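You operate a simulated robot arm through the tools that you are given. There is no shell and no other tool. Be economical: measure what you need, move in short steps, check, and stop when the job is done.

You are at the controls of a simulated two-armed robot. One attempt, no reset.

JOB
Pick up the red jaw cover with one hand, pass it to the other hand and put it on the tool shelf.

The check looks at the end state, three seconds after you hand in, the way a careful person would. Anything else that was tipped, shoved, dropped, spilled or broken makes it a failure. A push-on lid holds only when it is set on centred and level and pressed home; a screw cap is set on level and turned clockwise until tight.

ROBOT AND FRAMES
Two 7-joint arms with two-finger parallel grippers on one trunk, on a base that drives. Base frame: it is fixed to the floor where the robot stands at the start and does not move with it; the origin is under the middle of the robot, x ahead of it, y to its left, z up. Units: mm, degrees, N and s.
The left shoulder is at the start at [70, 134, 1176], the right one opposite. With the tool pointing down near the work surface each hand reaches from about 200 to 660 mm from the robot's upright axis, wherever it stands, measured 20 degrees to its own side. Places, roughly: tool shelf [1600, -2400, 900]. Payload 1.57 kg a hand.
The TCP of each hand is the grasp point between the finger pads, 30 mm short of the fingertips. In the tool frame z runs along the fingers and y along their closing line. Largest opening 80 mm; finger width 17, thickness 12; the body of the gripper, 40 by 82 mm, starts 80 mm behind the TCP.
Orientation is that of the tool frame in the base frame, as a unit quaternion [w, x, y, z]. With the fingers straight down and closing along the base's y, the tool's x points along the base's -x, its y along +y and its z along -z.

CONTROLS
- The arms move only by the tool nudge_tool. It takes "left_steps", "right_steps" or both (then of equal length, played together; a hand with none holds still); each is a list that holds one entry, the list of rows, each a list of 7 numbers: the shift along the tool's x, y, z in units of 30 mm (1.0 is 30 mm), then the turn, a rotation vector about the tool's x, y, z in units of 8 degrees (1.0 is 8 degrees), then the closure, from 0 (fully open) to 1 (shut). In form: [[[x, y, z, ax, ay, az, claw], ...]]. A call has 1 to 8 rows; each row shifts and turns the commanded pose from where the row before left it, along the tool's axes as they then stand. A call with a number of a shift or a turn outside -1 to 1 is refused whole. Rows are played at 5 a second. More than 50 mm and 8.6 degrees between two rows, or a gripper value outside its range, and nothing of the call is played. A pose out of reach is approached as far as the arm can. The call stops where the force on the tool passes 40 N (or 10 N more than at its start, if that is more) or the arm is blocked; 0.2 s more then pass. Each finger travels about 153 mm/s and halts on what it meets, pressing with about 37 N; the grip force reading is that of the motor and also rises with nothing between the fingers. The clock runs only during rows and for 0.2 s after the last one: add rows that do not move to give the fingers time. It gives the time, the measured TCP pose, the force on the tool (base axes), the opening and the grip force at its end, in the units of the frame above (readings bear some noise), with the torque about the TCP (base axes, N m) and any sound that the robot's microphone picked up.
- Cameras (640 x 400 px; columns grow to the right, rows downward): "scene" is now at [126.5, 45.2, 1409.8]; the picture's right is [0.50, -0.87, 0.00], its down [-0.45, -0.26, -0.86] and it looks along [0.74, 0.43, -0.52] (base axes); focal length 259 px, centre (320, 200). "left" rides on the left gripper at [72, 7, -122] in its tool frame; the picture's right is [-0.09, 1.00, 0.00], its down [-0.84, -0.08, -0.54] and it looks along [-0.54, -0.05, 0.84] (tool axes); focal length 238 px, centre (320, 200). "right" rides on the right gripper at [72, -7, -122] in its tool frame; the picture's right is [0.09, 1.00, 0.00], its down [-0.84, 0.08, -0.54] and it looks along [-0.54, 0.05, 0.84] (tool axes); focal length 238 px, centre (320, 200). There is no depth. A picture from a camera that has moved, and an enlarged one, comes with that camera's place and axes in the base frame and with its lens.
- get_image(camera): a new picture of that camera. No time passes.
- move_column(by): slides the trunk up (or, below 0, down) by that many mm; the arms and the scene camera ride with it, the base frame stays. It gives what a move gives, with no picture.
- drive_base(legs): drives the robot by 1 to 6 legs, each [ahead, left, turn to the left] in mm, mm and degrees, along the robot's own axes; the way and the turn of a leg run together, so that a leg with both is an arc; at most 1500 mm and 180 degrees a leg. The arms and the cameras ride along, it lands a little off, and it stops where it bumps. It gives what a move gives.
- aim_head(pan, tilt): turns the head with the scene camera to pan (to the left, within 86 degrees either way) and tilt (down, from -29 to 69), counted from straight ahead of the robot. It gives what a move gives.
- enlarge(camera, box): a new picture of the part [left, top, right, bottom] of that camera's present view, enlarged. No time passes.
- sign_off(): hands the job in; it is judged then, once.

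Work in short steps. Places have to be worked out from the pictures, the camera data and where the tool is seen: move nearer, look again, correct. Check each grasp and each placing, and mend what went wrong. You have 120 turns and 88 pictures in all, those below and enlarged ones among them. Open the grippers and draw the arms clear of the work before you hand the job in, unless the task says otherwise; then end with one line.

The tools are called by a JSON object that holds its "op" and its "data". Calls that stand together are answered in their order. nudge_tool: Moves the arms, as the interface text tells. Its arguments: {"type":"object","properties":{"left_steps":{"type":"array","items":{"type":"array","items":{"type":"array","items":{"type":"number"}}}},"right_steps":{"type":"array","items":{"type":"array","items":{"type":"array","items":{"type":"number"}}}}},"required":[]} The other tools are called the same way: move_column (by) slides the trunk up or down; drive_base (legs) drives the base; aim_head (pan, tilt) turns the head that bears the scene camera; get_image (camera) takes a picture; enlarge (camera, box) takes an enlarged picture of a part of a camera's view; sign_off () hands the job in.

At the start:

```text
time_s: 0.0
left_position: [362.7, 398.5, 1197.3]
left_tcp_rot: [0.0, -0.001, 1.0, 0.0]
left_ft_force: [-0.8, -0.1, -0.4]
left_torque: [0.02, 0.03, -0.02]
left_grip_width: 79.9
left_grasp_force: 0.1
right_position: [388.9, -4.3, 1148.0]
right_tcp_rot: [0.0, 0.0, 1.0, 0.0]
right_ft_force: [-0.3, -0.4, 0.7]
right_torque: [-0.02, 0.01, 0.0]
right_grip_width: 80.1
right_grasp_force: 0.2
trunk travel left (down, up): [-750.0, 190.0]
robot x, y, heading: [-1.5, 2.6, 0.0]
head pan, tilt: [30.0, 31.2]
```

scene: 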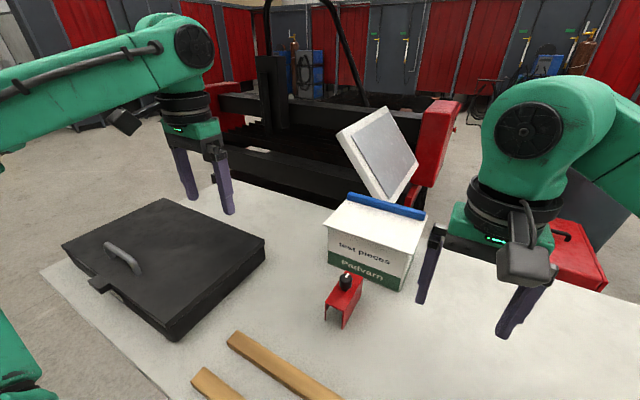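
right: 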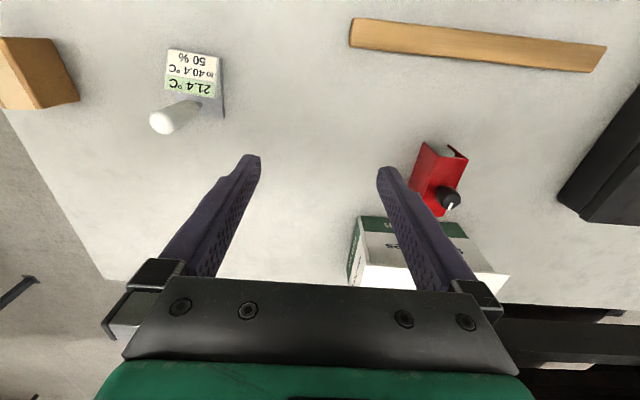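
left: 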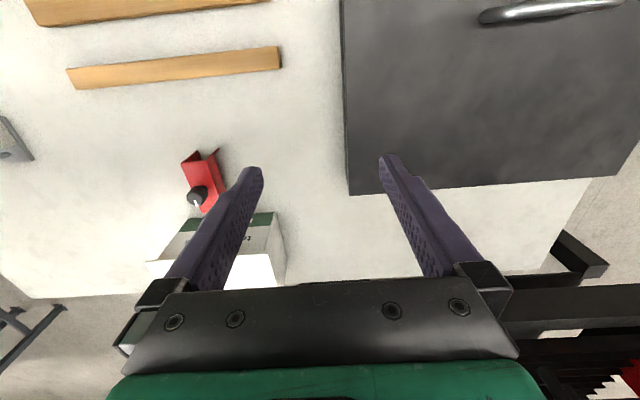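

The red cover with a black knob stands near (470, 180), just in front of the box. I look closer to get its shape and heading.

{"op": "enlarge", "data": {"camera": "scene", "box": [280, 240, 420, 340]}}

{"op": "enlarge", "data": {"camera": "right", "box": [360, 110, 520, 260]}}

{"op": "aim_head", "data": {"pan": -56, "tilt": 10}}

{"op": "get_image", "data": {"camera": "scene"}}

```text
4.00 times, centred on (350, 290) of scene
camera zoom: at [126.5, 45.2, 1409.8], right [0.5, -0.87, 0.0], down [-0.45, -0.26, -0.86], along [0.74, 0.43, -0.52], focal length 1035 px, centre (200, -160)
```

zoom: 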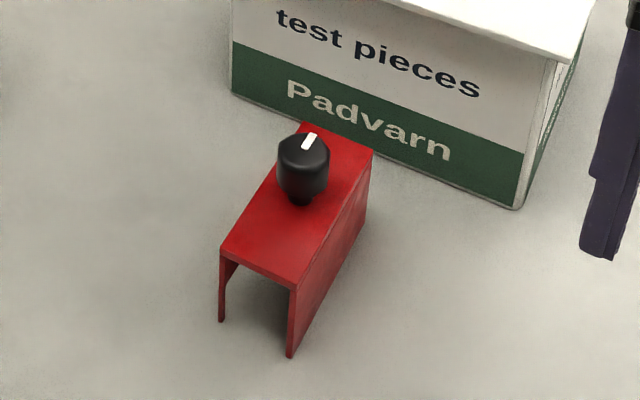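

```text
2.67 times, centred on (440, 185) of right
camera zoom: at [319.2, -9.7, 1267.3], right [-0.09, 1.0, 0.0], down [0.84, 0.08, 0.54], along [0.54, 0.05, -0.84], focal length 636 px, centre (0, 240)
```

zoom: 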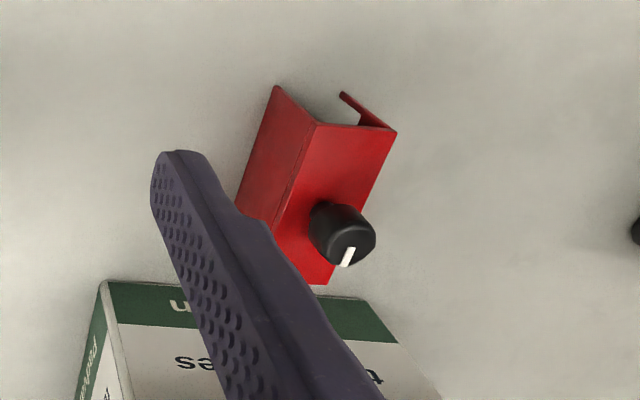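

```text
time_s: 1.6
left_position: [362.2, 399.6, 1196.5]
left_tcp_rot: [0.001, -0.001, 1.0, 0.001]
left_ft_force: [-0.5, 0.2, 0.3]
left_torque: [0.01, -0.02, 0.02]
left_grip_width: 80.2
left_grasp_force: 0.0
right_position: [390.5, -1.3, 1147.0]
right_tcp_rot: [0.0, 0.0, 1.0, 0.0]
right_ft_force: [0.0, 0.4, -0.2]
right_torque: [0.0, 0.0, 0.01]
right_grip_width: 80.1
right_grasp_force: 0.1
trunk travel left (down, up): [-750.0, 190.0]
robot x, y, heading: [-3.5, -0.1, 0.1]
head pan, tilt: [-56.0, 10.0]
```

```text
82 pictures are left
camera scene: at [100.7, -76.9, 1444.0], right [-0.83, -0.56, 0.0], down [-0.1, 0.14, -0.98], along [0.55, -0.82, -0.17], focal length 259 px, centre (320, 200)
```

scene: 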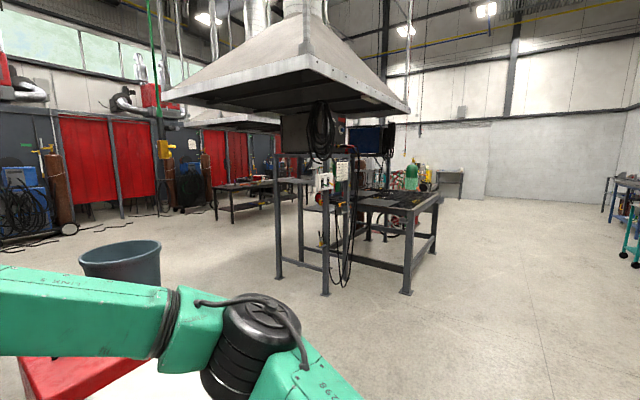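

The shelf should appear near pixel (325, 205). I enlarge that region.

{"op": "enlarge", "data": {"camera": "scene", "box": [250, 130, 450, 300]}}

{"op": "aim_head", "data": {"pan": 20, "tilt": 50}}

{"op": "get_image", "data": {"camera": "scene"}}

```text
2.35 times, centred on (350, 215) of scene
camera zoom: at [100.7, -76.9, 1444.0], right [-0.83, -0.56, 0.0], down [-0.1, 0.14, -0.98], along [0.55, -0.82, -0.17], focal length 609 px, centre (249, 165)
```

zoom: 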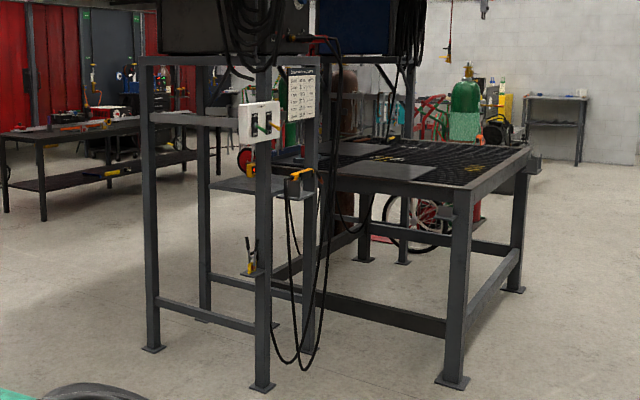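

```text
time_s: 3.1
left_position: [361.5, 400.3, 1198.5]
left_tcp_rot: [0.001, 0.0, 1.0, 0.0]
left_ft_force: [0.4, 0.2, 0.3]
left_torque: [-0.01, -0.03, 0.02]
left_grip_width: 80.0
left_grasp_force: 0.2
right_position: [389.7, -2.2, 1148.1]
right_tcp_rot: [0.0, 0.0, 1.0, 0.0]
right_ft_force: [0.8, 0.2, -0.2]
right_torque: [-0.02, 0.0, -0.02]
right_grip_width: 80.0
right_grasp_force: 0.1
trunk travel left (down, up): [-750.0, 190.0]
robot x, y, heading: [-0.6, -0.2, 0.0]
head pan, tilt: [20.0, 50.0]
```

```text
80 pictures are left
camera scene: at [121.0, 26.4, 1382.2], right [0.34, -0.94, 0.0], down [-0.72, -0.26, -0.64], along [0.6, 0.22, -0.77], focal length 259 px, centre (320, 200)
```

scene: 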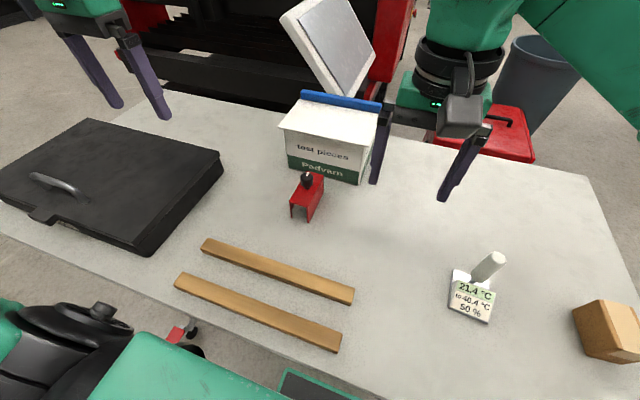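

The cover appears to be a channel about 100 long (x 426–527), 41 wide (y 165–206) and 56 high, with its knob at about (477, 186) and knob top near z 1000. Before choosing the grasp I look harder at the shelf.

{"op": "aim_head", "data": {"pan": -56, "tilt": 10}}

{"op": "enlarge", "data": {"camera": "scene", "box": [265, 140, 355, 220]}}

```text
time_s: 4.6
left_position: [361.2, 399.1, 1198.2]
left_tcp_rot: [0.001, -0.001, 1.0, 0.0]
left_ft_force: [-0.5, 0.8, -0.4]
left_torque: [0.01, -0.02, 0.0]
left_grip_width: 80.0
left_grasp_force: 0.1
right_position: [388.3, -3.5, 1146.6]
right_tcp_rot: [0.0, 0.0, 1.0, 0.0]
right_ft_force: [0.0, 1.4, -0.4]
right_torque: [-0.01, 0.0, 0.0]
right_grip_width: 80.1
right_grasp_force: 0.0
trunk travel left (down, up): [-750.0, 190.0]
robot x, y, heading: [-0.7, -2.1, -0.1]
head pan, tilt: [-56.0, 10.0]
```

```text
5.00 times, centred on (310, 180) of scene
camera zoom: at [100.7, -76.9, 1444.0], right [-0.83, -0.56, 0.0], down [-0.1, 0.14, -0.98], along [0.55, -0.82, -0.17], focal length 1293 px, centre (370, 300)
```

zoom: 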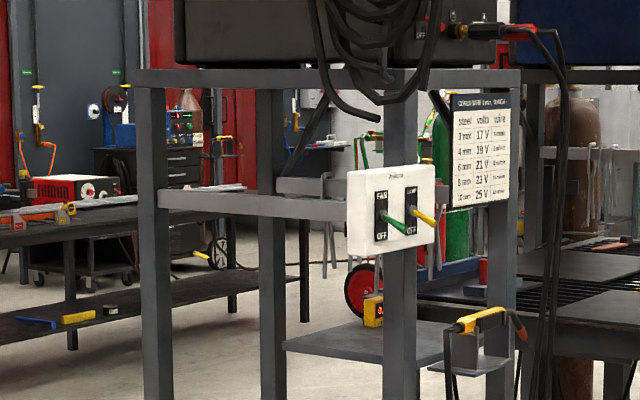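

The shelf appears to be a plate inside a frame, open on the +y side with a bar overhead, so the final placing should be made with horizontal fingers. My plan is for the left hand to take the cover from above by its far end (x≈510), then for the right hand to take the knob horizontally from the near end. I move the left hand over the cover, still high, and look.

{"op": "nudge_tool", "data": {"left_steps": [[[-0.5, -0.89, 0.2, 0, 0, 0, 0], [-0.5, -0.89, 0.2, 0, 0, 0, 0], [-0.5, -0.89, 0.2, 0, 0, 0, 0], [-0.5, -0.89, 0.2, 0, 0, 0, 0], [-0.5, -0.89, 0.2, 0, 0, 0, 0], [-0.5, -0.89, 0.2, 0, 0, 0, 0], [-0.5, -0.89, 0.2, 0, 0, 0, 0], [-0.5, -0.89, 0.2, 0, 0, 0, 0]]]}}

{"op": "get_image", "data": {"camera": "left"}}

{"op": "aim_head", "data": {"pan": 20, "tilt": 40}}

{"op": "get_image", "data": {"camera": "scene"}}

```text
time_s: 6.4
left_position: [484.1, 186.4, 1149.3]
left_tcp_rot: [-0.001, -0.001, 1.0, 0.0]
left_ft_force: [0.8, -0.3, -0.2]
left_torque: [0.01, 0.0, -0.02]
left_grip_width: 80.0
left_grasp_force: 0.0
right_position: [390.6, -3.0, 1145.6]
right_tcp_rot: [0.0, 0.001, 1.0, 0.0]
right_ft_force: [0.2, -0.3, -0.2]
right_torque: [0.02, 0.01, -0.03]
right_grip_width: 80.1
right_grasp_force: 0.0
trunk travel left (down, up): [-750.0, 190.0]
robot x, y, heading: [2.8, 3.7, 0.0]
head pan, tilt: [-56.0, 10.0]
```

```text
78 pictures are left
camera left: at [411.2, 192.1, 1269.4], right [0.09, 1.0, 0.0], down [0.84, -0.08, 0.54], along [0.54, -0.05, -0.84], focal length 238 px, centre (320, 200)
```

left: 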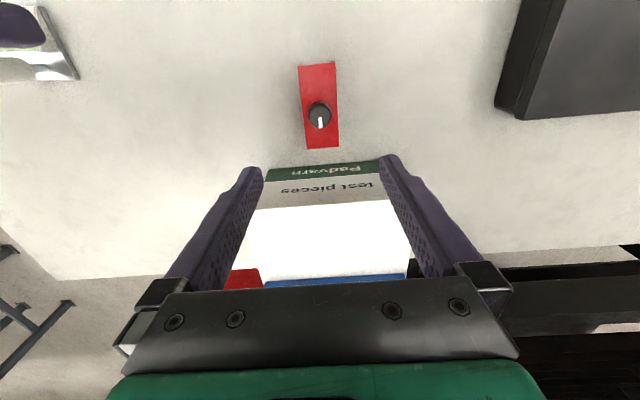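

```text
time_s: 7.8
left_position: [483.5, 185.7, 1150.2]
left_tcp_rot: [0.001, 0.0, 1.0, 0.001]
left_ft_force: [0.3, -0.3, -0.3]
left_torque: [0.0, -0.02, -0.02]
left_grip_width: 79.8
left_grasp_force: 0.0
right_position: [390.8, -3.0, 1148.4]
right_tcp_rot: [0.0, 0.0, 1.0, 0.0]
right_ft_force: [0.2, 0.4, -0.2]
right_torque: [0.0, 0.0, 0.01]
right_grip_width: 80.1
right_grasp_force: 0.1
trunk travel left (down, up): [-750.0, 190.0]
robot x, y, heading: [3.7, -3.3, 0.0]
head pan, tilt: [20.0, 40.0]
```

```text
77 pictures are left
camera scene: at [128.5, 29.1, 1396.3], right [0.34, -0.94, 0.0], down [-0.6, -0.22, -0.77], along [0.72, 0.26, -0.64], focal length 259 px, centre (320, 200)
```

scene: 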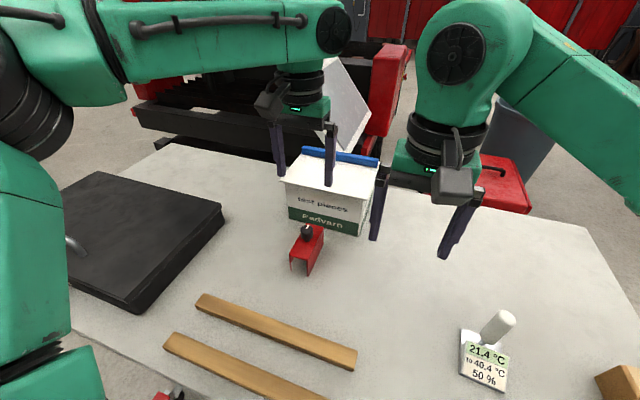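

The left camera agrees: top centreline from (428, 188) to (529, 184). I go to x≈509, y≈185 and down to about z 1000, then check.

{"op": "nudge_tool", "data": {"left_steps": [[[-0.85, -0.04, 0, 0, 0, 0, 0], [0, 0, 0.8, 0, 0, 0, 0], [0, 0, 0.8, 0, 0, 0, 0], [0, 0, 0.8, 0, 0, 0, 0], [0, 0, 0.8, 0, 0, 0, 0], [0, 0, 0.8, 0, 0, 0, 0], [0, 0, 0.8, 0, 0, 0, 0]]]}}

{"op": "get_image", "data": {"camera": "left"}}

{"op": "enlarge", "data": {"camera": "scene", "box": [230, 120, 420, 290]}}

```text
time_s: 9.4
left_position: [509.6, 185.4, 1004.8]
left_tcp_rot: [0.0, 0.0, 1.0, 0.0]
left_ft_force: [-0.9, 0.0, -0.1]
left_torque: [0.02, 0.02, -0.02]
left_grip_width: 80.0
left_grasp_force: 0.0
right_position: [391.4, -2.7, 1146.8]
right_tcp_rot: [-0.002, 0.001, 1.0, 0.0]
right_ft_force: [0.2, 0.5, -0.5]
right_torque: [-0.01, -0.01, -0.01]
right_grip_width: 79.8
right_grasp_force: 0.0
trunk travel left (down, up): [-750.0, 190.0]
robot x, y, heading: [-2.9, -1.3, 0.0]
head pan, tilt: [20.0, 40.0]
```

```text
76 pictures are left
camera left: at [435.9, 191.7, 1124.6], right [0.09, 1.0, 0.0], down [0.84, -0.08, 0.54], along [0.54, -0.05, -0.84], focal length 238 px, centre (320, 200)
```

left: 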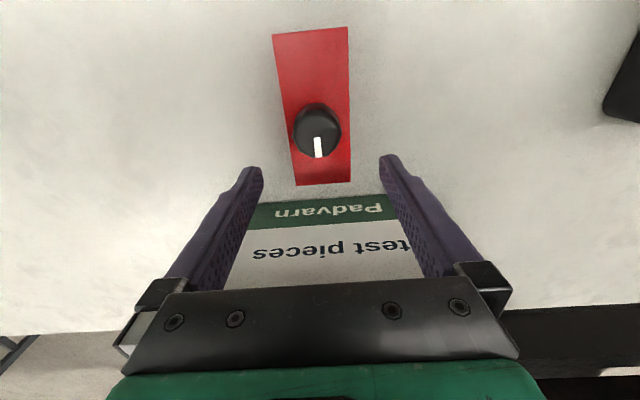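

```text
2.35 times, centred on (325, 205) of scene
camera zoom: at [129.4, 29.3, 1396.2], right [0.34, -0.94, 0.0], down [-0.6, -0.22, -0.77], along [0.72, 0.26, -0.64], focal length 609 px, centre (308, 188)
```

zoom: 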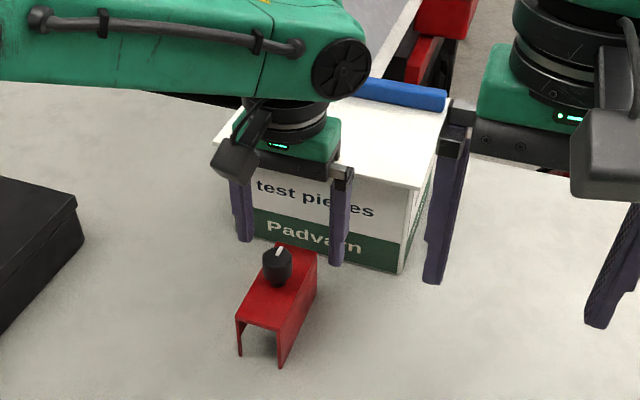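

Palms and wrist clear the box (front x≈575, top ≈1030). Cover centreline is y≈186.5; I descend to z≈942 and close.

{"op": "nudge_tool", "data": {"left_steps": [[[0, 0.04, 0.7, 0, 0, 0, 0], [0, 0, 0.7, 0, 0, 0, 0], [0, 0, 0.7, 0, 0, 0, 0], [0, 0, 0, 0, 0, 0, 0]]]}}

{"op": "nudge_tool", "data": {"left_steps": [[[0, 0, 0, 0, 0, 0, 0.4], [0, 0, 0, 0, 0, 0, 1], [0, 0, 0, 0, 0, 0, 1], [0, 0, 0, 0, 0, 0, 1]]]}}

{"op": "enlarge", "data": {"camera": "scene", "box": [230, 120, 420, 290]}}

```text
time_s: 10.4
left_position: [507.7, 186.1, 941.3]
left_tcp_rot: [0.0, -0.001, 1.0, 0.0]
left_ft_force: [0.9, 0.4, -0.4]
left_torque: [0.03, -0.02, 0.0]
left_grip_width: 80.1
left_grasp_force: 0.0
right_position: [389.4, -2.4, 1146.2]
right_tcp_rot: [0.0, 0.0, 1.0, 0.0]
right_ft_force: [-0.6, 0.3, -0.7]
right_torque: [0.0, -0.01, 0.02]
right_grip_width: 80.1
right_grasp_force: 0.0
trunk travel left (down, up): [-750.0, 190.0]
robot x, y, heading: [2.3, -0.2, 0.1]
head pan, tilt: [20.0, 40.0]
```

```text
time_s: 11.4
left_position: [508.9, 186.4, 942.3]
left_tcp_rot: [0.0, -0.001, 1.0, 0.0]
left_ft_force: [-0.2, 0.4, -0.2]
left_torque: [0.0, -0.02, -0.02]
left_grip_width: 43.7
left_grasp_force: 36.5
right_position: [389.6, -3.2, 1147.0]
right_tcp_rot: [0.0, 0.0, 1.0, 0.0]
right_ft_force: [-0.4, 0.1, 0.1]
right_torque: [-0.02, -0.01, 0.0]
right_grip_width: 80.0
right_grasp_force: 0.1
trunk travel left (down, up): [-750.0, 190.0]
robot x, y, heading: [-1.2, -0.3, 0.2]
head pan, tilt: [20.0, 40.0]
```

```text
2.35 times, centred on (325, 205) of scene
camera zoom: at [128.8, 29.2, 1396.3], right [0.34, -0.94, 0.0], down [-0.6, -0.22, -0.77], along [0.72, 0.26, -0.64], focal length 609 px, centre (308, 188)
```

zoom: 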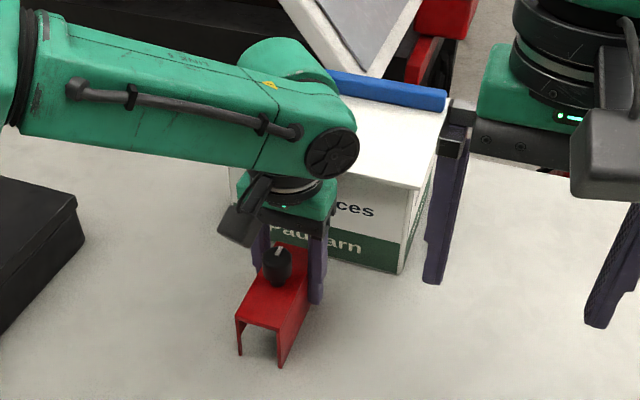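

The cover is gripped (43.7 mm, 36 N). I lift it straight up by about 150 mm.

{"op": "nudge_tool", "data": {"left_steps": [[[0, 0, -0.4, 0, 0, 0, 1], [0, 0, -0.6, 0, 0, 0, 1], [0, 0, -0.8, 0, 0, 0, 1], [0, 0, -0.8, 0, 0, 0, 1], [0, 0, -0.8, 0, 0, 0, 1], [0, 0, -0.8, 0, 0, 0, 1], [0, 0, -0.8, 0, 0, 0, 1]]]}}

{"op": "get_image", "data": {"camera": "scene"}}

{"op": "get_image", "data": {"camera": "left"}}

```text
time_s: 13.0
left_position: [507.4, 186.3, 1092.7]
left_tcp_rot: [0.001, -0.001, 1.0, 0.0]
left_ft_force: [1.1, 1.1, -2.1]
left_torque: [-0.01, -0.03, 0.02]
left_grip_width: 43.7
left_grasp_force: 36.4
right_position: [388.8, -2.8, 1147.2]
right_tcp_rot: [0.001, 0.0, 1.0, 0.0]
right_ft_force: [0.4, -0.6, 0.0]
right_torque: [0.0, 0.03, 0.05]
right_grip_width: 80.2
right_grasp_force: 0.1
trunk travel left (down, up): [-750.0, 190.0]
robot x, y, heading: [-1.0, 2.2, -0.2]
head pan, tilt: [20.0, 40.0]
```

```text
73 pictures are left
camera scene: at [128.3, 29.1, 1396.3], right [0.34, -0.94, 0.0], down [-0.6, -0.22, -0.77], along [0.72, 0.26, -0.64], focal length 259 px, centre (320, 200)
```

scene: 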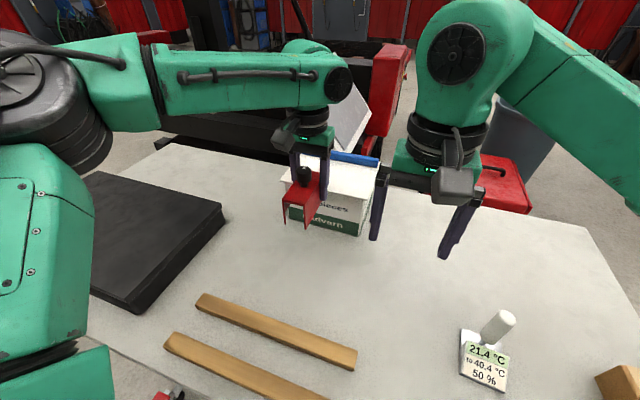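

```text
72 pictures are left
camera left: at [434.0, 193.2, 1212.6], right [0.09, 1.0, 0.0], down [0.84, -0.08, 0.54], along [0.54, -0.05, -0.84], focal length 238 px, centre (320, 200)
```

left: 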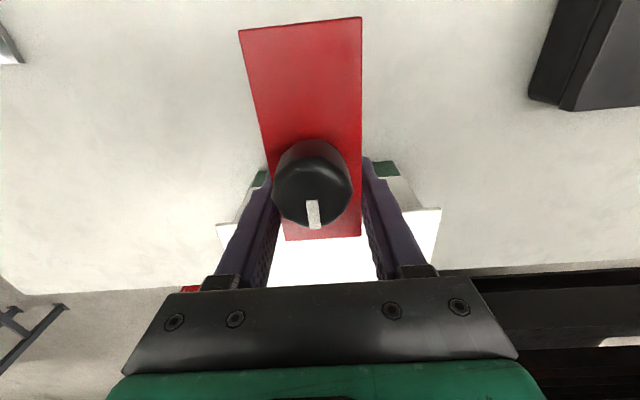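

The cover hangs level and firm. Next I yaw both hands 40° counter-clockwise, so the cover's free end points to the right-rear and the right hand will face it. In the same call I start pitching the right hand up.

{"op": "nudge_tool", "data": {"left_steps": [[[0, 0, 0, 0, 0, -1, 1], [0, 0, 0, 0, 0, -1, 1], [0, 0, 0, 0, 0, -1, 1], [0, 0, 0, 0, 0, -1, 1], [0, 0, 0, 0, 0, -1, 1], [0, 0, 0, 0, 0, 0, 1], [0, 0, 0, 0, 0, 0, 1], [0, 0, 0, 0, 0, 0, 1]]], "right_steps": [[[0, -0.5, 0, 0, 0, -1, 0], [0, -0.5, 0, 0, 0, -1, 0], [0, 0, 0, 0, 0, -1, 0], [0, 0, 0, 0, 0, -1, 0], [0, 0, 0, 0, 0, -1, 0], [0, 0, 0, 0, -1, 0, 0], [0, 0, 0, 0, -1, 0, 0], [0, 0, 0, 0, -1, 0, 0]]]}}

{"op": "get_image", "data": {"camera": "scene"}}

```text
time_s: 14.8
left_position: [508.1, 186.2, 1093.0]
left_tcp_rot: [0.001, -0.343, 0.939, 0.0]
left_ft_force: [-0.1, 0.3, -0.4]
left_torque: [-0.03, -0.03, 0.0]
left_grip_width: 0.0
left_grasp_force: 21.7
right_position: [391.4, -34.3, 1146.9]
right_tcp_rot: [0.196, -0.336, 0.918, 0.072]
right_ft_force: [0.0, -0.1, 1.4]
right_torque: [0.02, 0.03, 0.01]
right_grip_width: 80.3
right_grasp_force: 0.1
trunk travel left (down, up): [-750.0, 190.0]
robot x, y, heading: [-0.4, -1.7, 0.1]
head pan, tilt: [20.0, 40.0]
```

```text
71 pictures are left
camera scene: at [128.0, 28.2, 1396.4], right [0.34, -0.94, 0.0], down [-0.6, -0.22, -0.77], along [0.72, 0.26, -0.64], focal length 259 px, centre (320, 200)
```

scene: 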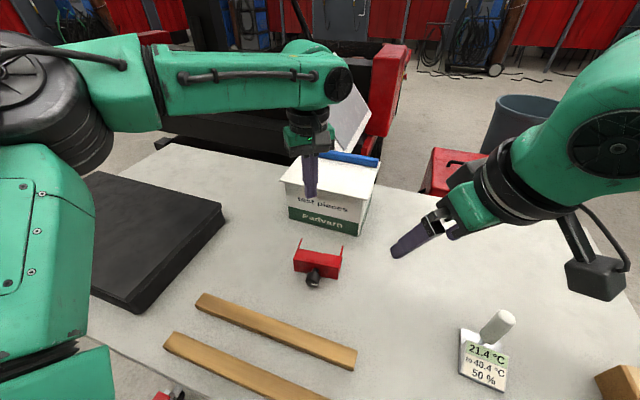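

The cover slipped out of the left hand during the turn and now lies on the table. I look at how it lies.

{"op": "enlarge", "data": {"camera": "scene", "box": [270, 210, 370, 310]}}

{"op": "get_image", "data": {"camera": "left"}}

{"op": "get_image", "data": {"camera": "right"}}

```text
4.00 times, centred on (320, 260) of scene
camera zoom: at [128.0, 28.2, 1396.4], right [0.34, -0.94, 0.0], down [-0.6, -0.22, -0.77], along [0.72, 0.26, -0.64], focal length 1035 px, centre (320, -40)
```

zoom: 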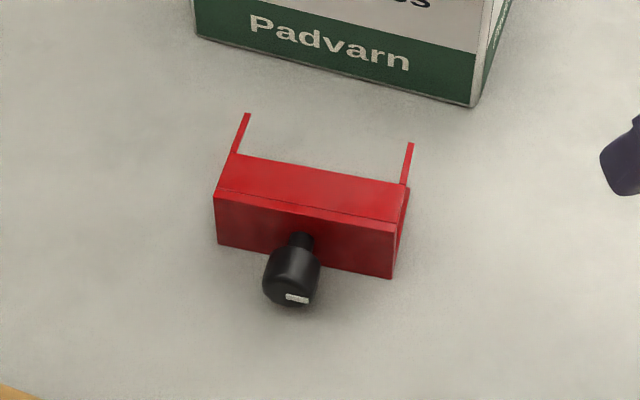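

```text
69 pictures are left
camera left: at [446.8, 144.5, 1212.5], right [-0.57, 0.82, 0.0], down [0.69, 0.48, 0.54], along [0.45, 0.31, -0.84], focal length 238 px, centre (320, 200)
```

left: 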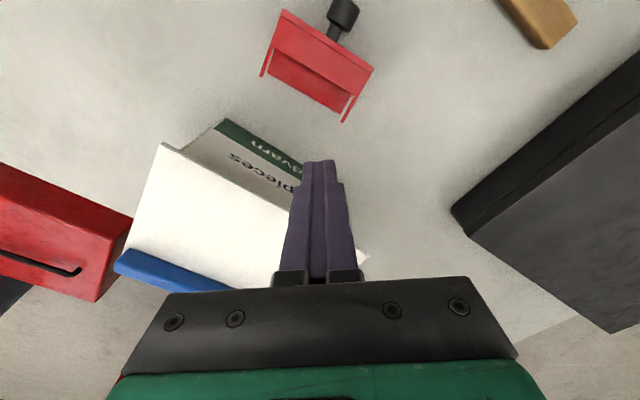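

```text
68 pictures are left
camera right: at [308.2, -112.9, 1227.3], right [-0.71, 0.71, -0.04], down [0.36, 0.41, 0.84], along [0.61, 0.58, -0.55], focal length 238 px, centre (320, 200)
```

right: 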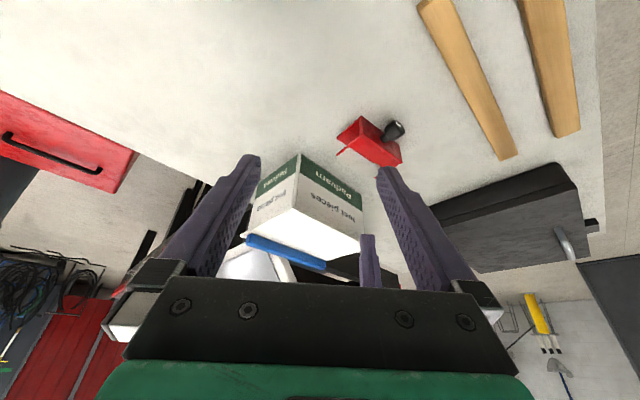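

The cover lies on its side: its long axis is roughly along y (yaw ≈7°), the knob points toward me at about (414, 147, 921), and the plate is at x≈439. I will take the knob with the left hand, pitched slightly forward, and roll the cover back upright. First I turn the left hand to match and move above the knob, keeping the right hand aside.

{"op": "nudge_tool", "data": {"left_steps": [[[0, 0, 0, 0, 0, 1, 0], [0, 0, 0, 0, 0, 1, 0], [0, 0, 0, 0, 0, 1, 0], [0, 0, 0, 0, 0, 1, 0], [0.93, -0.22, 0.2, 0, 0, 0.02, 0], [0.93, -0.22, 0.2, 0, 0, 0, 0], [0.93, -0.22, 0.2, 0, 0, 0, 0], [0.93, -0.22, 0.2, 0, 0, 0, 0]]], "right_steps": [[[0, -0.7, 0, 0, 0, 0, 0], [0, -0.7, 0, 0, 0, 0, 0], [0, -0.7, 0, 0, 0, 0, 0], [0, 0, 0, 0, 0, 0, 0], [0, 0, 0, 0, 0, 0, 0], [0, 0, 0, 0, 0, 0, 0], [0, 0, 0, 0, 0, 0, 0], [0, 0, 0, 0, 0, 0, 0]]]}}

{"op": "get_image", "data": {"camera": "left"}}

```text
time_s: 16.6
left_position: [401.0, 144.0, 1067.7]
left_tcp_rot: [0.001, -0.069, 0.998, 0.0]
left_ft_force: [-0.3, -0.2, -0.5]
left_torque: [-0.03, -0.03, -0.04]
left_grip_width: 80.2
left_grasp_force: 0.1
right_position: [430.1, -82.2, 1146.7]
right_tcp_rot: [0.197, -0.334, 0.919, 0.071]
right_ft_force: [-0.1, 0.8, -0.7]
right_torque: [-0.01, 0.0, -0.01]
right_grip_width: 79.7
right_grasp_force: 0.0
trunk travel left (down, up): [-750.0, 190.0]
robot x, y, heading: [-1.7, -4.5, 0.1]
head pan, tilt: [20.0, 40.0]
```

```text
67 pictures are left
camera left: at [326.7, 140.8, 1187.9], right [-0.05, 1.0, 0.0], down [0.84, 0.04, 0.54], along [0.54, 0.03, -0.84], focal length 238 px, centre (320, 200)
```

left: 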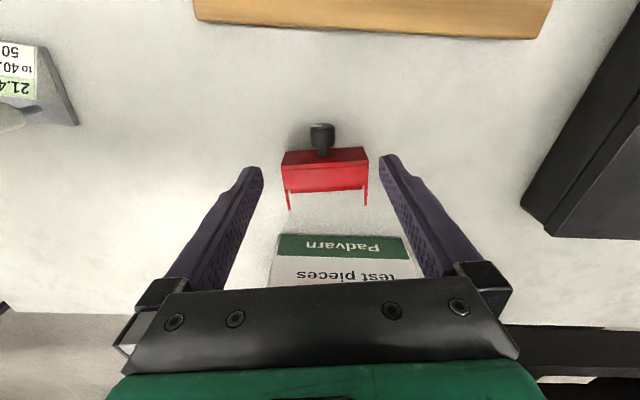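

The left camera puts the knob at (413, 148, 921). I pitch the hand 24° forward and descend most of the way, then check.

{"op": "nudge_tool", "data": {"left_steps": [[[0, 0, 0, 0, -1, 0, 0], [0, 0, 0, 0, -1, 0, 0], [0, 0, 0, 0, -1, 0, 0], [0.32, 0.016, 0.806, 0, 0, 0, 0], [0.32, 0.016, 0.806, 0, 0, 0, 0], [0.32, 0.016, 0.806, 0, 0, 0, 0], [0.32, 0.016, 0.806, 0, 0, 0, 0], [0, 0, 0, 0, 0, 0, 0]]]}}

{"op": "get_image", "data": {"camera": "left"}}

{"op": "enlarge", "data": {"camera": "scene", "box": [220, 160, 420, 320]}}

```text
time_s: 18.4
left_position: [417.2, 142.9, 1029.1]
left_tcp_rot: [0.208, -0.067, 0.976, 0.014]
left_ft_force: [0.3, -0.2, -1.0]
left_torque: [0.02, 0.01, 0.0]
left_grip_width: 80.1
left_grasp_force: 0.0
left hand out of reach, approached as far as the arm can: row 3, 4, 5, 6, 7
right_position: [430.8, -81.6, 1146.6]
right_tcp_rot: [0.196, -0.334, 0.919, 0.071]
right_ft_force: [0.5, 0.4, -1.0]
right_torque: [-0.03, 0.01, 0.02]
right_grip_width: 80.0
right_grasp_force: 0.1
trunk travel left (down, up): [-750.0, 190.0]
robot x, y, heading: [-0.6, -2.4, 0.2]
head pan, tilt: [20.0, 40.0]
```

```text
66 pictures are left
camera left: at [299.9, 133.6, 1108.6], right [-0.05, 1.0, 0.04], down [0.55, 0.0, 0.84], along [0.83, 0.07, -0.55], focal length 238 px, centre (320, 200)
```

left: 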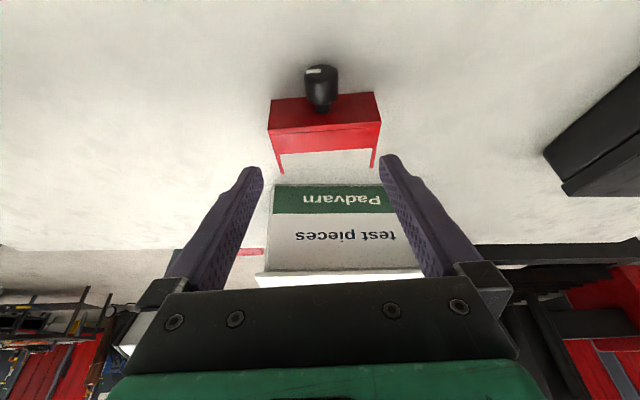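

```text
2.50 times, centred on (320, 240) of scene
camera zoom: at [127.8, 29.2, 1396.4], right [0.34, -0.94, 0.0], down [-0.6, -0.22, -0.77], along [0.72, 0.26, -0.64], focal length 647 px, centre (320, 100)
```

zoom: 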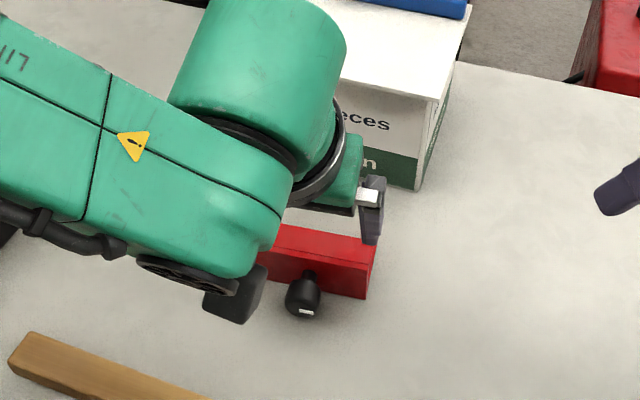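

Pitching forward this low and close to the body is out of reach. I return the hand to straight down above the knob and will grasp it vertically instead.

{"op": "nudge_tool", "data": {"left_steps": [[[0, 0, -0.8, 0, 0, 0, 0], [0, 0, 0, 0, 1, 0, 0], [0, 0, 0, 0, 1, 0, 0], [0, 0, 0, 0, 1, 0, 0], [0, 0, 0, 0, 0, 0, 0]]]}}

```text
time_s: 19.6
left_position: [411.5, 137.3, 1058.4]
left_tcp_rot: [0.0, -0.069, 0.998, 0.0]
left_ft_force: [0.3, -0.1, 0.2]
left_torque: [0.04, 0.01, 0.02]
left_grip_width: 80.1
left_grasp_force: 0.0
left hand out of reach, approached as far as the arm can: row 1
right_position: [431.2, -81.2, 1145.7]
right_tcp_rot: [0.195, -0.335, 0.919, 0.071]
right_ft_force: [-0.8, 0.1, -0.2]
right_torque: [0.0, 0.0, 0.06]
right_grip_width: 79.7
right_grasp_force: 0.0
trunk travel left (down, up): [-750.0, 190.0]
robot x, y, heading: [2.4, 1.5, 0.0]
head pan, tilt: [20.0, 40.0]
```

Straight down again at (411, 137). I shift +10 mm in y and descend to z≈937, straddling the knob.

{"op": "nudge_tool", "data": {"left_steps": [[[-0.1, 0.35, 0.3, 0, 0, 0, 0], [0, 0, 0.75, 0, 0, 0, 0], [0, 0, 0.75, 0, 0, 0, 0], [0, 0, 0.75, 0, 0, 0, 0], [0, 0, 0, 0, 0, 0, 0]]]}}

{"op": "get_image", "data": {"camera": "left"}}

```text
time_s: 20.8
left_position: [414.2, 147.2, 982.1]
left_tcp_rot: [0.0, -0.068, 0.998, 0.0]
left_ft_force: [-0.2, 0.6, 0.1]
left_torque: [0.01, 0.01, -0.01]
left_grip_width: 80.1
left_grasp_force: 0.1
right_position: [430.9, -82.3, 1146.9]
right_tcp_rot: [0.196, -0.335, 0.919, 0.072]
right_ft_force: [0.8, -0.3, -0.1]
right_torque: [0.0, -0.01, 0.03]
right_grip_width: 79.9
right_grasp_force: 0.0
trunk travel left (down, up): [-750.0, 190.0]
robot x, y, heading: [0.9, 5.1, -0.1]
head pan, tilt: [20.0, 40.0]
```

```text
64 pictures are left
camera left: at [339.7, 144.1, 1101.7], right [-0.05, 1.0, 0.0], down [0.84, 0.04, 0.54], along [0.54, 0.03, -0.84], focal length 238 px, centre (320, 200)
```

left: 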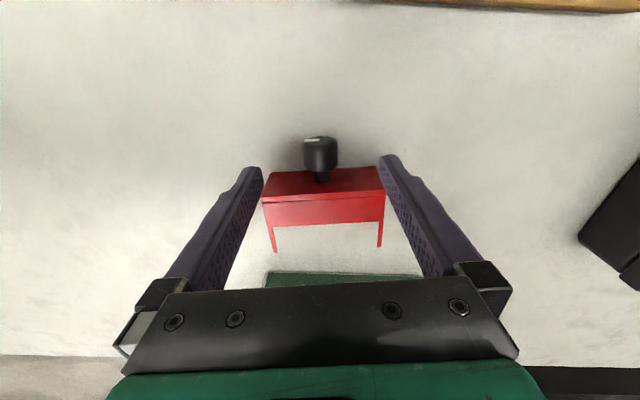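

The knob is centred between the fingers. I descend to z≈936 and close on it.

{"op": "nudge_tool", "data": {"left_steps": [[[0, 0.03, 0.8, 0, 0, 0, 0], [0, 0, 0.72, 0, 0, 0, 0], [0, 0, 0, 0, 0, 0, 0], [0, 0, 0, 0, 0, 0, 0.4], [0, 0, 0, 0, 0, 0, 1], [0, 0, 0, 0, 0, 0, 1], [0, 0, 0, 0, 0, 0, 1]]]}}

{"op": "get_image", "data": {"camera": "left"}}

```text
time_s: 22.4
left_position: [413.1, 148.6, 935.5]
left_tcp_rot: [0.001, -0.069, 0.998, 0.0]
left_ft_force: [-0.4, -0.4, -0.2]
left_torque: [0.0, 0.04, -0.01]
left_grip_width: 26.4
left_grasp_force: 37.3
right_position: [432.2, -81.8, 1146.2]
right_tcp_rot: [0.195, -0.334, 0.919, 0.071]
right_ft_force: [0.3, -0.2, 0.7]
right_torque: [0.0, 0.01, 0.02]
right_grip_width: 79.9
right_grasp_force: 0.0
trunk travel left (down, up): [-750.0, 190.0]
robot x, y, heading: [4.3, -0.6, 0.1]
head pan, tilt: [20.0, 40.0]
```

```text
63 pictures are left
camera left: at [339.3, 145.1, 1055.8], right [-0.05, 1.0, 0.0], down [0.84, 0.04, 0.54], along [0.54, 0.03, -0.84], focal length 238 px, centre (320, 200)
```

left: 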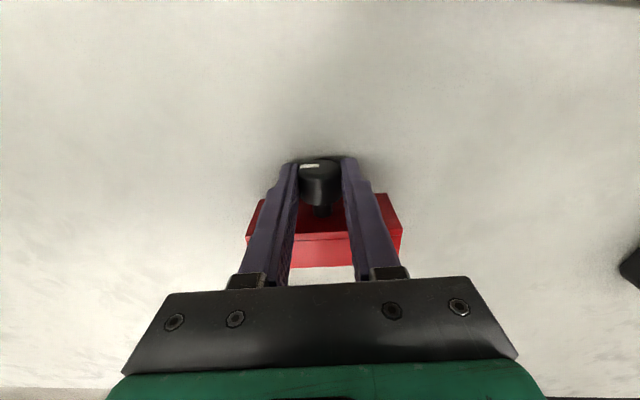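

The knob is held (26.4 mm, 37 N). I lift 45 mm gently to see how the cover hangs.

{"op": "nudge_tool", "data": {"left_steps": [[[0, 0, -0.25, 0, 0, 0, 1], [0, 0, -0.25, 0, 0, 0, 1], [0, 0, -0.25, 0, 0, 0, 1], [0, 0, -0.25, 0, 0, 0, 1], [0, 0, -0.25, 0, 0, 0, 1], [0, 0, -0.25, 0, 0, 0, 1]]]}}

{"op": "get_image", "data": {"camera": "left"}}

{"op": "enlarge", "data": {"camera": "right", "box": [200, 60, 520, 260]}}

```text
time_s: 23.8
left_position: [413.2, 149.3, 981.6]
left_tcp_rot: [0.0, -0.069, 0.998, 0.0]
left_ft_force: [0.6, -0.8, -1.1]
left_torque: [0.01, 0.05, 0.0]
left_grip_width: 26.6
left_grasp_force: 37.2
right_position: [432.9, -81.0, 1146.4]
right_tcp_rot: [0.195, -0.335, 0.919, 0.071]
right_ft_force: [-0.3, -0.2, 0.0]
right_torque: [0.02, -0.03, 0.01]
right_grip_width: 80.0
right_grasp_force: 0.0
trunk travel left (down, up): [-750.0, 190.0]
robot x, y, heading: [-3.7, -3.2, -0.0]
head pan, tilt: [20.0, 40.0]
```

```text
62 pictures are left
camera left: at [339.4, 145.6, 1101.3], right [-0.05, 1.0, 0.0], down [0.84, 0.04, 0.54], along [0.54, 0.03, -0.84], focal length 238 px, centre (320, 200)
```

left: 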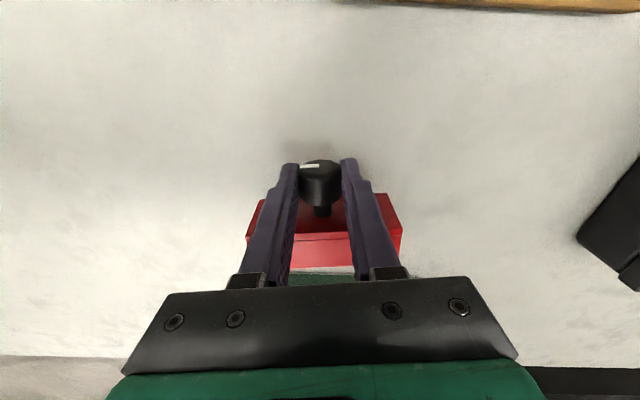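

```text
2.00 times, centred on (360, 160) of right
camera zoom: at [349.5, -160.9, 1226.9], right [-0.7, 0.71, -0.04], down [0.37, 0.41, 0.84], along [0.61, 0.58, -0.55], focal length 477 px, centre (240, 280)
```

zoom: 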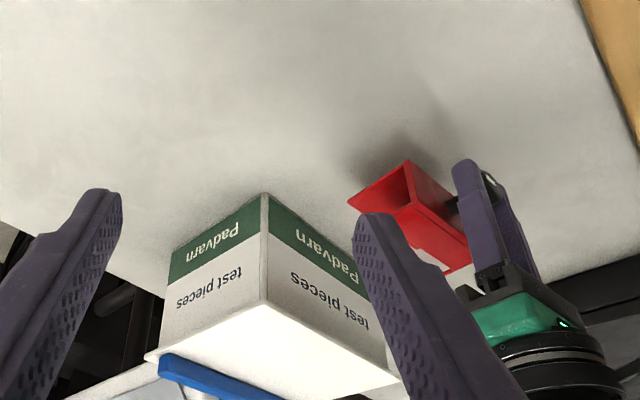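

The knob grip is rigid. Both hands can now set up the hand-over: the left yaws 40° clockwise and rises gently, while the right turns horizontal, pointing forward-left with its closing line vertical, so its fingers can slide along both side walls from the cover's right end.

{"op": "nudge_tool", "data": {"left_steps": [[[0, 0, -0.28, 0, 0, 0.385, 1], [0, 0, -0.28, 0, 0, 0.385, 1], [0, 0, -0.28, 0, 0, 0.385, 1], [0, 0, -0.28, 0, 0, 0.385, 1], [0, 0, -0.28, 0, 0, 0.385, 1], [0, 0, -0.28, 0, 0, 0.385, 1], [0, 0, -0.28, 0, 0, 0.385, 1]]], "right_steps": [[[0, 0, 0, -0.594, -0.36, 0.66, 0], [0, 0, 0, -0.594, -0.36, 0.66, 0], [0, 0, 0, -0.594, -0.36, 0.66, 0], [0, 0, 0, -0.594, -0.36, 0.66, 0], [0, 0, 0, -0.594, -0.36, 0.66, 0], [0, 0, 0, -0.594, -0.36, 0.66, 0], [0, 0, 0, -0.594, -0.36, 0.66, 0]]]}}

{"op": "nudge_tool", "data": {"left_steps": [[[0, 0, -0.28, 0, 0, 0.385, 1], [0, 0, -0.28, 0, 0, 0.385, 1], [0, 0, -0.28, 0, 0, 0.385, 1], [0, 0, -0.28, 0, 0, 0.385, 1], [0, 0, -0.28, 0, 0, 0.385, 1], [0, 0, -0.28, 0, 0, 0.385, 1]]], "right_steps": [[[0, 0, 0, -0.594, -0.36, 0.66, 0], [0, 0, 0, -0.594, -0.36, 0.66, 0], [0, 0, 0, -0.594, -0.36, 0.66, 0], [0, 0, 0, -0.594, -0.36, 0.66, 0], [0, 0, 0, -0.594, -0.36, 0.66, 0], [0, 0, 0, -0.594, -0.36, 0.66, 0]]]}}

{"op": "get_image", "data": {"camera": "scene"}}

{"op": "get_image", "data": {"camera": "right"}}

```text
time_s: 25.4
left_position: [413.1, 148.5, 1040.5]
left_tcp_rot: [0.0, 0.119, 0.993, -0.001]
left_ft_force: [-0.2, -1.6, -0.8]
left_torque: [0.02, 0.05, 0.03]
left_grip_width: 26.6
left_grasp_force: 37.2
right_position: [432.0, -82.4, 1146.7]
right_tcp_rot: [0.214, -0.055, 0.871, 0.439]
right_ft_force: [0.8, -0.1, -0.4]
right_torque: [0.02, -0.03, 0.04]
right_grip_width: 80.2
right_grasp_force: 0.0
trunk travel left (down, up): [-750.0, 190.0]
robot x, y, heading: [-1.5, 1.4, -0.2]
head pan, tilt: [20.0, 40.0]
```

```text
time_s: 26.8
left_position: [414.2, 148.7, 1091.1]
left_tcp_rot: [0.001, 0.278, 0.961, -0.001]
left_ft_force: [0.1, 0.3, -1.5]
left_torque: [0.03, 0.06, 0.01]
left_grip_width: 26.4
left_grasp_force: 36.9
right_position: [431.9, -81.4, 1147.8]
right_tcp_rot: [0.195, 0.197, 0.679, 0.68]
right_ft_force: [0.2, 0.1, 0.3]
right_torque: [0.02, 0.0, -0.03]
right_grip_width: 79.9
right_grasp_force: 0.0
trunk travel left (down, up): [-750.0, 190.0]
robot x, y, heading: [-0.2, 2.3, 0.1]
head pan, tilt: [20.0, 40.0]
```

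```text
60 pictures are left
camera scene: at [128.2, 29.3, 1396.4], right [0.34, -0.94, 0.0], down [-0.6, -0.22, -0.77], along [0.72, 0.26, -0.64], focal length 259 px, centre (320, 200)
```

scene: 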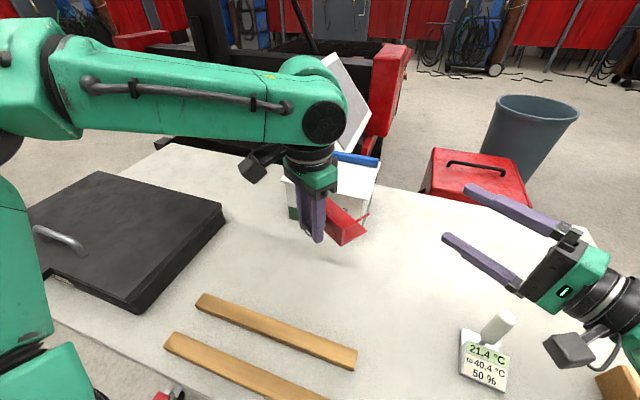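

```text
59 pictures are left
camera right: at [308.3, -146.4, 1138.9], right [-0.08, 0.05, 1.0], down [0.42, -0.9, 0.07], along [0.9, 0.43, 0.05], focal length 238 px, centre (320, 200)
```

right: 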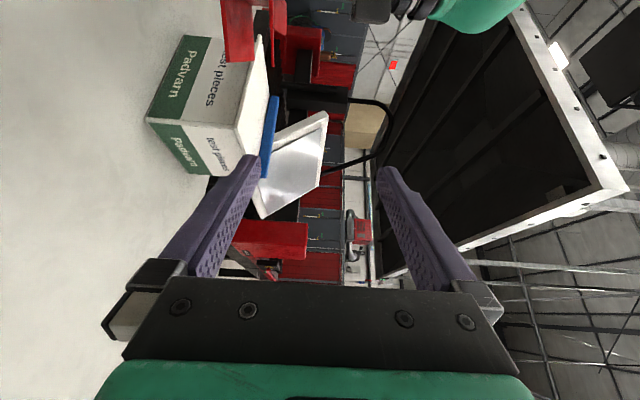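

The pose is good. Before handing over, I test with the empty right hand whether the 90° roll needed later (bringing the knob up) is within reach.

{"op": "nudge_tool", "data": {"right_steps": [[[0, 0, 0, 0, 0, 1, 0], [0, 0, 0, 0, 0, 1, 0], [0, 0, 0, 0, 0, 1, 0], [0, 0, 0, 0, 0, 1, 0], [0, 0, 0, 0, 0, 1, 0], [0, 0, 0, 0, 0, 1, 0], [0, 0, 0, 0, 0, 1, 0], [0, 0, 0, 0, 0, 1, 0]]]}}

{"op": "nudge_tool", "data": {"right_steps": [[[0, 0, 0, 0, 0, 1, 0], [0, 0, 0, 0, 0, 1, 0], [0, 0, 0, 0, 0, 1, 0], [0, 0, 0, 0, 0, 0.25, 0], [0, 0, 0, 0, 0, 0, 0]]]}}

```text
time_s: 28.6
left_position: [414.5, 148.3, 1090.2]
left_tcp_rot: [0.0, 0.277, 0.961, 0.0]
left_ft_force: [-0.3, 0.3, -1.7]
left_torque: [0.0, 0.07, -0.02]
left_grip_width: 26.5
left_grasp_force: 37.6
right_position: [431.5, -81.3, 1146.1]
right_tcp_rot: [-0.197, 0.527, 0.471, 0.68]
right_ft_force: [-0.5, 0.1, 0.2]
right_torque: [0.04, 0.0, 0.03]
right_grip_width: 80.1
right_grasp_force: 0.1
trunk travel left (down, up): [-750.0, 190.0]
robot x, y, heading: [0.8, -2.0, -0.2]
head pan, tilt: [20.0, 40.0]
```

```text
time_s: 29.8
left_position: [414.0, 148.3, 1091.5]
left_tcp_rot: [0.0, 0.276, 0.961, 0.0]
left_ft_force: [0.7, 0.0, -0.6]
left_torque: [0.01, 0.02, 0.01]
left_grip_width: 26.5
left_grasp_force: 37.0
right_position: [431.6, -81.2, 1146.2]
right_tcp_rot: [-0.344, 0.619, 0.342, 0.618]
right_ft_force: [0.8, -0.4, 0.3]
right_torque: [0.03, 0.04, -0.05]
right_grip_width: 80.1
right_grasp_force: 0.0
trunk travel left (down, up): [-750.0, 190.0]
robot x, y, heading: [2.4, -1.9, 0.0]
head pan, tilt: [20.0, 40.0]
```

The roll works. I also test yawing it toward straight ahead.

{"op": "nudge_tool", "data": {"right_steps": [[[0, 0, 0, -1, 0, 0, 0], [0, 0, 0, -1, 0, 0, 0], [0, 0, 0, -1, 0, 0, 0], [0, 0, 0, -1, 0, 0, 0], [0, 0, 0, -1, 0, 0, 0], [0, 0, 0, -1, 0, 0, 0], [0, 0, 0, -1, 0, 0, 0]]]}}

{"op": "get_image", "data": {"camera": "scene"}}

```text
time_s: 31.4
left_position: [413.1, 148.5, 1090.5]
left_tcp_rot: [0.001, 0.277, 0.961, 0.001]
left_ft_force: [-0.2, 0.5, -1.1]
left_torque: [-0.01, 0.0, -0.02]
left_grip_width: 26.5
left_grasp_force: 37.2
right_position: [478.1, -132.2, 1162.5]
right_tcp_rot: [-0.079, 0.706, 0.075, 0.699]
right_ft_force: [0.2, 0.4, 0.0]
right_torque: [0.01, 0.02, -0.01]
right_grip_width: 79.8
right_grasp_force: 0.0
right hand out of reach, approached as far as the arm can: row 3, 4, 5, 6, 7
trunk travel left (down, up): [-750.0, 190.0]
robot x, y, heading: [-2.1, 2.5, -0.1]
head pan, tilt: [20.0, 40.0]
```

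```text
58 pictures are left
camera scene: at [126.8, 29.1, 1396.5], right [0.34, -0.94, 0.0], down [-0.6, -0.22, -0.77], along [0.72, 0.26, -0.64], focal length 259 px, centre (320, 200)
```

scene: 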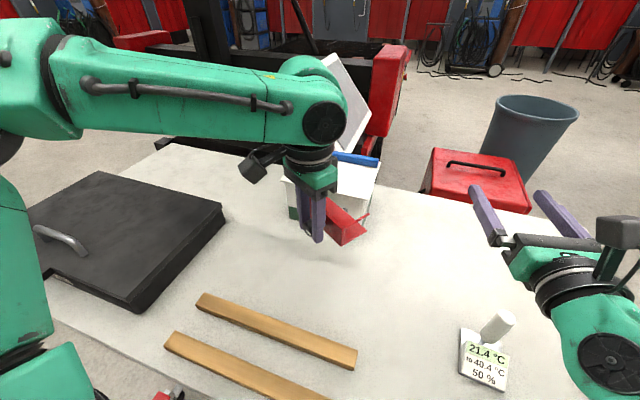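

Facing ahead is reachable too, given enough extension. I return the right hand to the hand-over orientation, while the left moves the cover 60 mm forward and 30 mm up for more room.

{"op": "nudge_tool", "data": {"left_steps": [[[-0.13, 0.082, -0.077, 0, 0, 0, 1], [-0.13, 0.082, -0.077, 0, 0, 0, 1], [-0.13, 0.082, -0.077, 0, 0, 0, 1], [-0.13, 0.082, -0.077, 0, 0, 0, 1], [-0.13, 0.082, -0.077, 0, 0, 0, 1], [-0.13, 0.082, -0.077, 0, 0, 0, 1], [-0.13, 0.082, -0.077, 0, 0, 0, 1]]], "right_steps": [[[0, 0, 0, 0.339, 0.345, -0.82, 0], [0, 0, 0, 0.339, 0.345, -0.82, 0], [0, 0, 0, 0.339, 0.345, -0.82, 0], [0, 0, 0, 0.339, 0.345, -0.82, 0], [0, 0, 0, 0.339, 0.345, -0.82, 0], [0, 0, 0, 0.339, 0.345, -0.82, 0], [0, 0, 0, 0.339, 0.345, -0.82, 0]]]}}

{"op": "nudge_tool", "data": {"left_steps": [[[-0.13, 0.082, -0.077, 0, 0, 0, 1], [-0.13, 0.082, -0.077, 0, 0, 0, 1], [-0.13, 0.082, -0.077, 0, 0, 0, 1], [-0.13, 0.082, -0.077, 0, 0, 0, 1], [-0.13, 0.082, -0.077, 0, 0, 0, 1], [-0.13, 0.082, -0.077, 0, 0, 0, 1]]], "right_steps": [[[0, 0, 0, 0.339, 0.345, -0.82, 0], [0, 0, 0, 0.339, 0.345, -0.82, 0], [0, 0, 0, 0.339, 0.345, -0.82, 0], [0, 0, 0, 0.339, 0.345, -0.82, 0], [0, 0, 0, 0.339, 0.345, -0.82, 0], [0, 0, 0, 0.339, 0.345, -0.82, 0]]]}}

{"op": "get_image", "data": {"camera": "scene"}}

```text
time_s: 33.0
left_position: [446.2, 148.8, 1107.1]
left_tcp_rot: [0.001, 0.277, 0.961, 0.001]
left_ft_force: [-0.3, -0.3, -0.6]
left_torque: [0.02, 0.01, -0.04]
left_grip_width: 26.3
left_grasp_force: 36.6
right_position: [480.8, -132.0, 1161.3]
right_tcp_rot: [0.075, 0.476, 0.44, 0.758]
right_ft_force: [0.0, -0.2, -1.1]
right_torque: [0.0, -0.03, -0.08]
right_grip_width: 79.9
right_grasp_force: 0.0
trunk travel left (down, up): [-750.0, 190.0]
robot x, y, heading: [-1.5, -0.2, 0.1]
head pan, tilt: [20.0, 40.0]
```

```text
time_s: 34.4
left_position: [473.0, 149.2, 1120.0]
left_tcp_rot: [-0.001, 0.277, 0.961, 0.0]
left_ft_force: [-0.6, 0.9, -1.3]
left_torque: [0.03, 0.04, 0.01]
left_grip_width: 26.4
left_grasp_force: 37.3
right_position: [480.3, -132.0, 1160.7]
right_tcp_rot: [0.194, 0.195, 0.68, 0.679]
right_ft_force: [0.2, 0.1, 0.0]
right_torque: [0.03, 0.03, 0.01]
right_grip_width: 79.8
right_grasp_force: 0.1
trunk travel left (down, up): [-750.0, 190.0]
robot x, y, heading: [3.5, 0.6, -0.2]
head pan, tilt: [20.0, 40.0]
```

```text
57 pictures are left
camera scene: at [129.1, 29.5, 1396.2], right [0.34, -0.94, 0.0], down [-0.6, -0.22, -0.77], along [0.72, 0.26, -0.64], focal length 259 px, centre (320, 200)
```

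scene: 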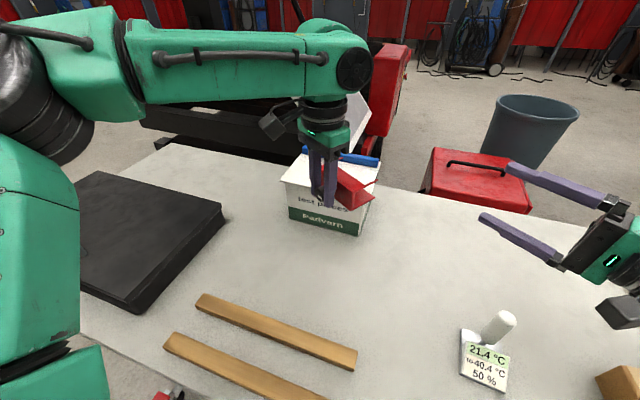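

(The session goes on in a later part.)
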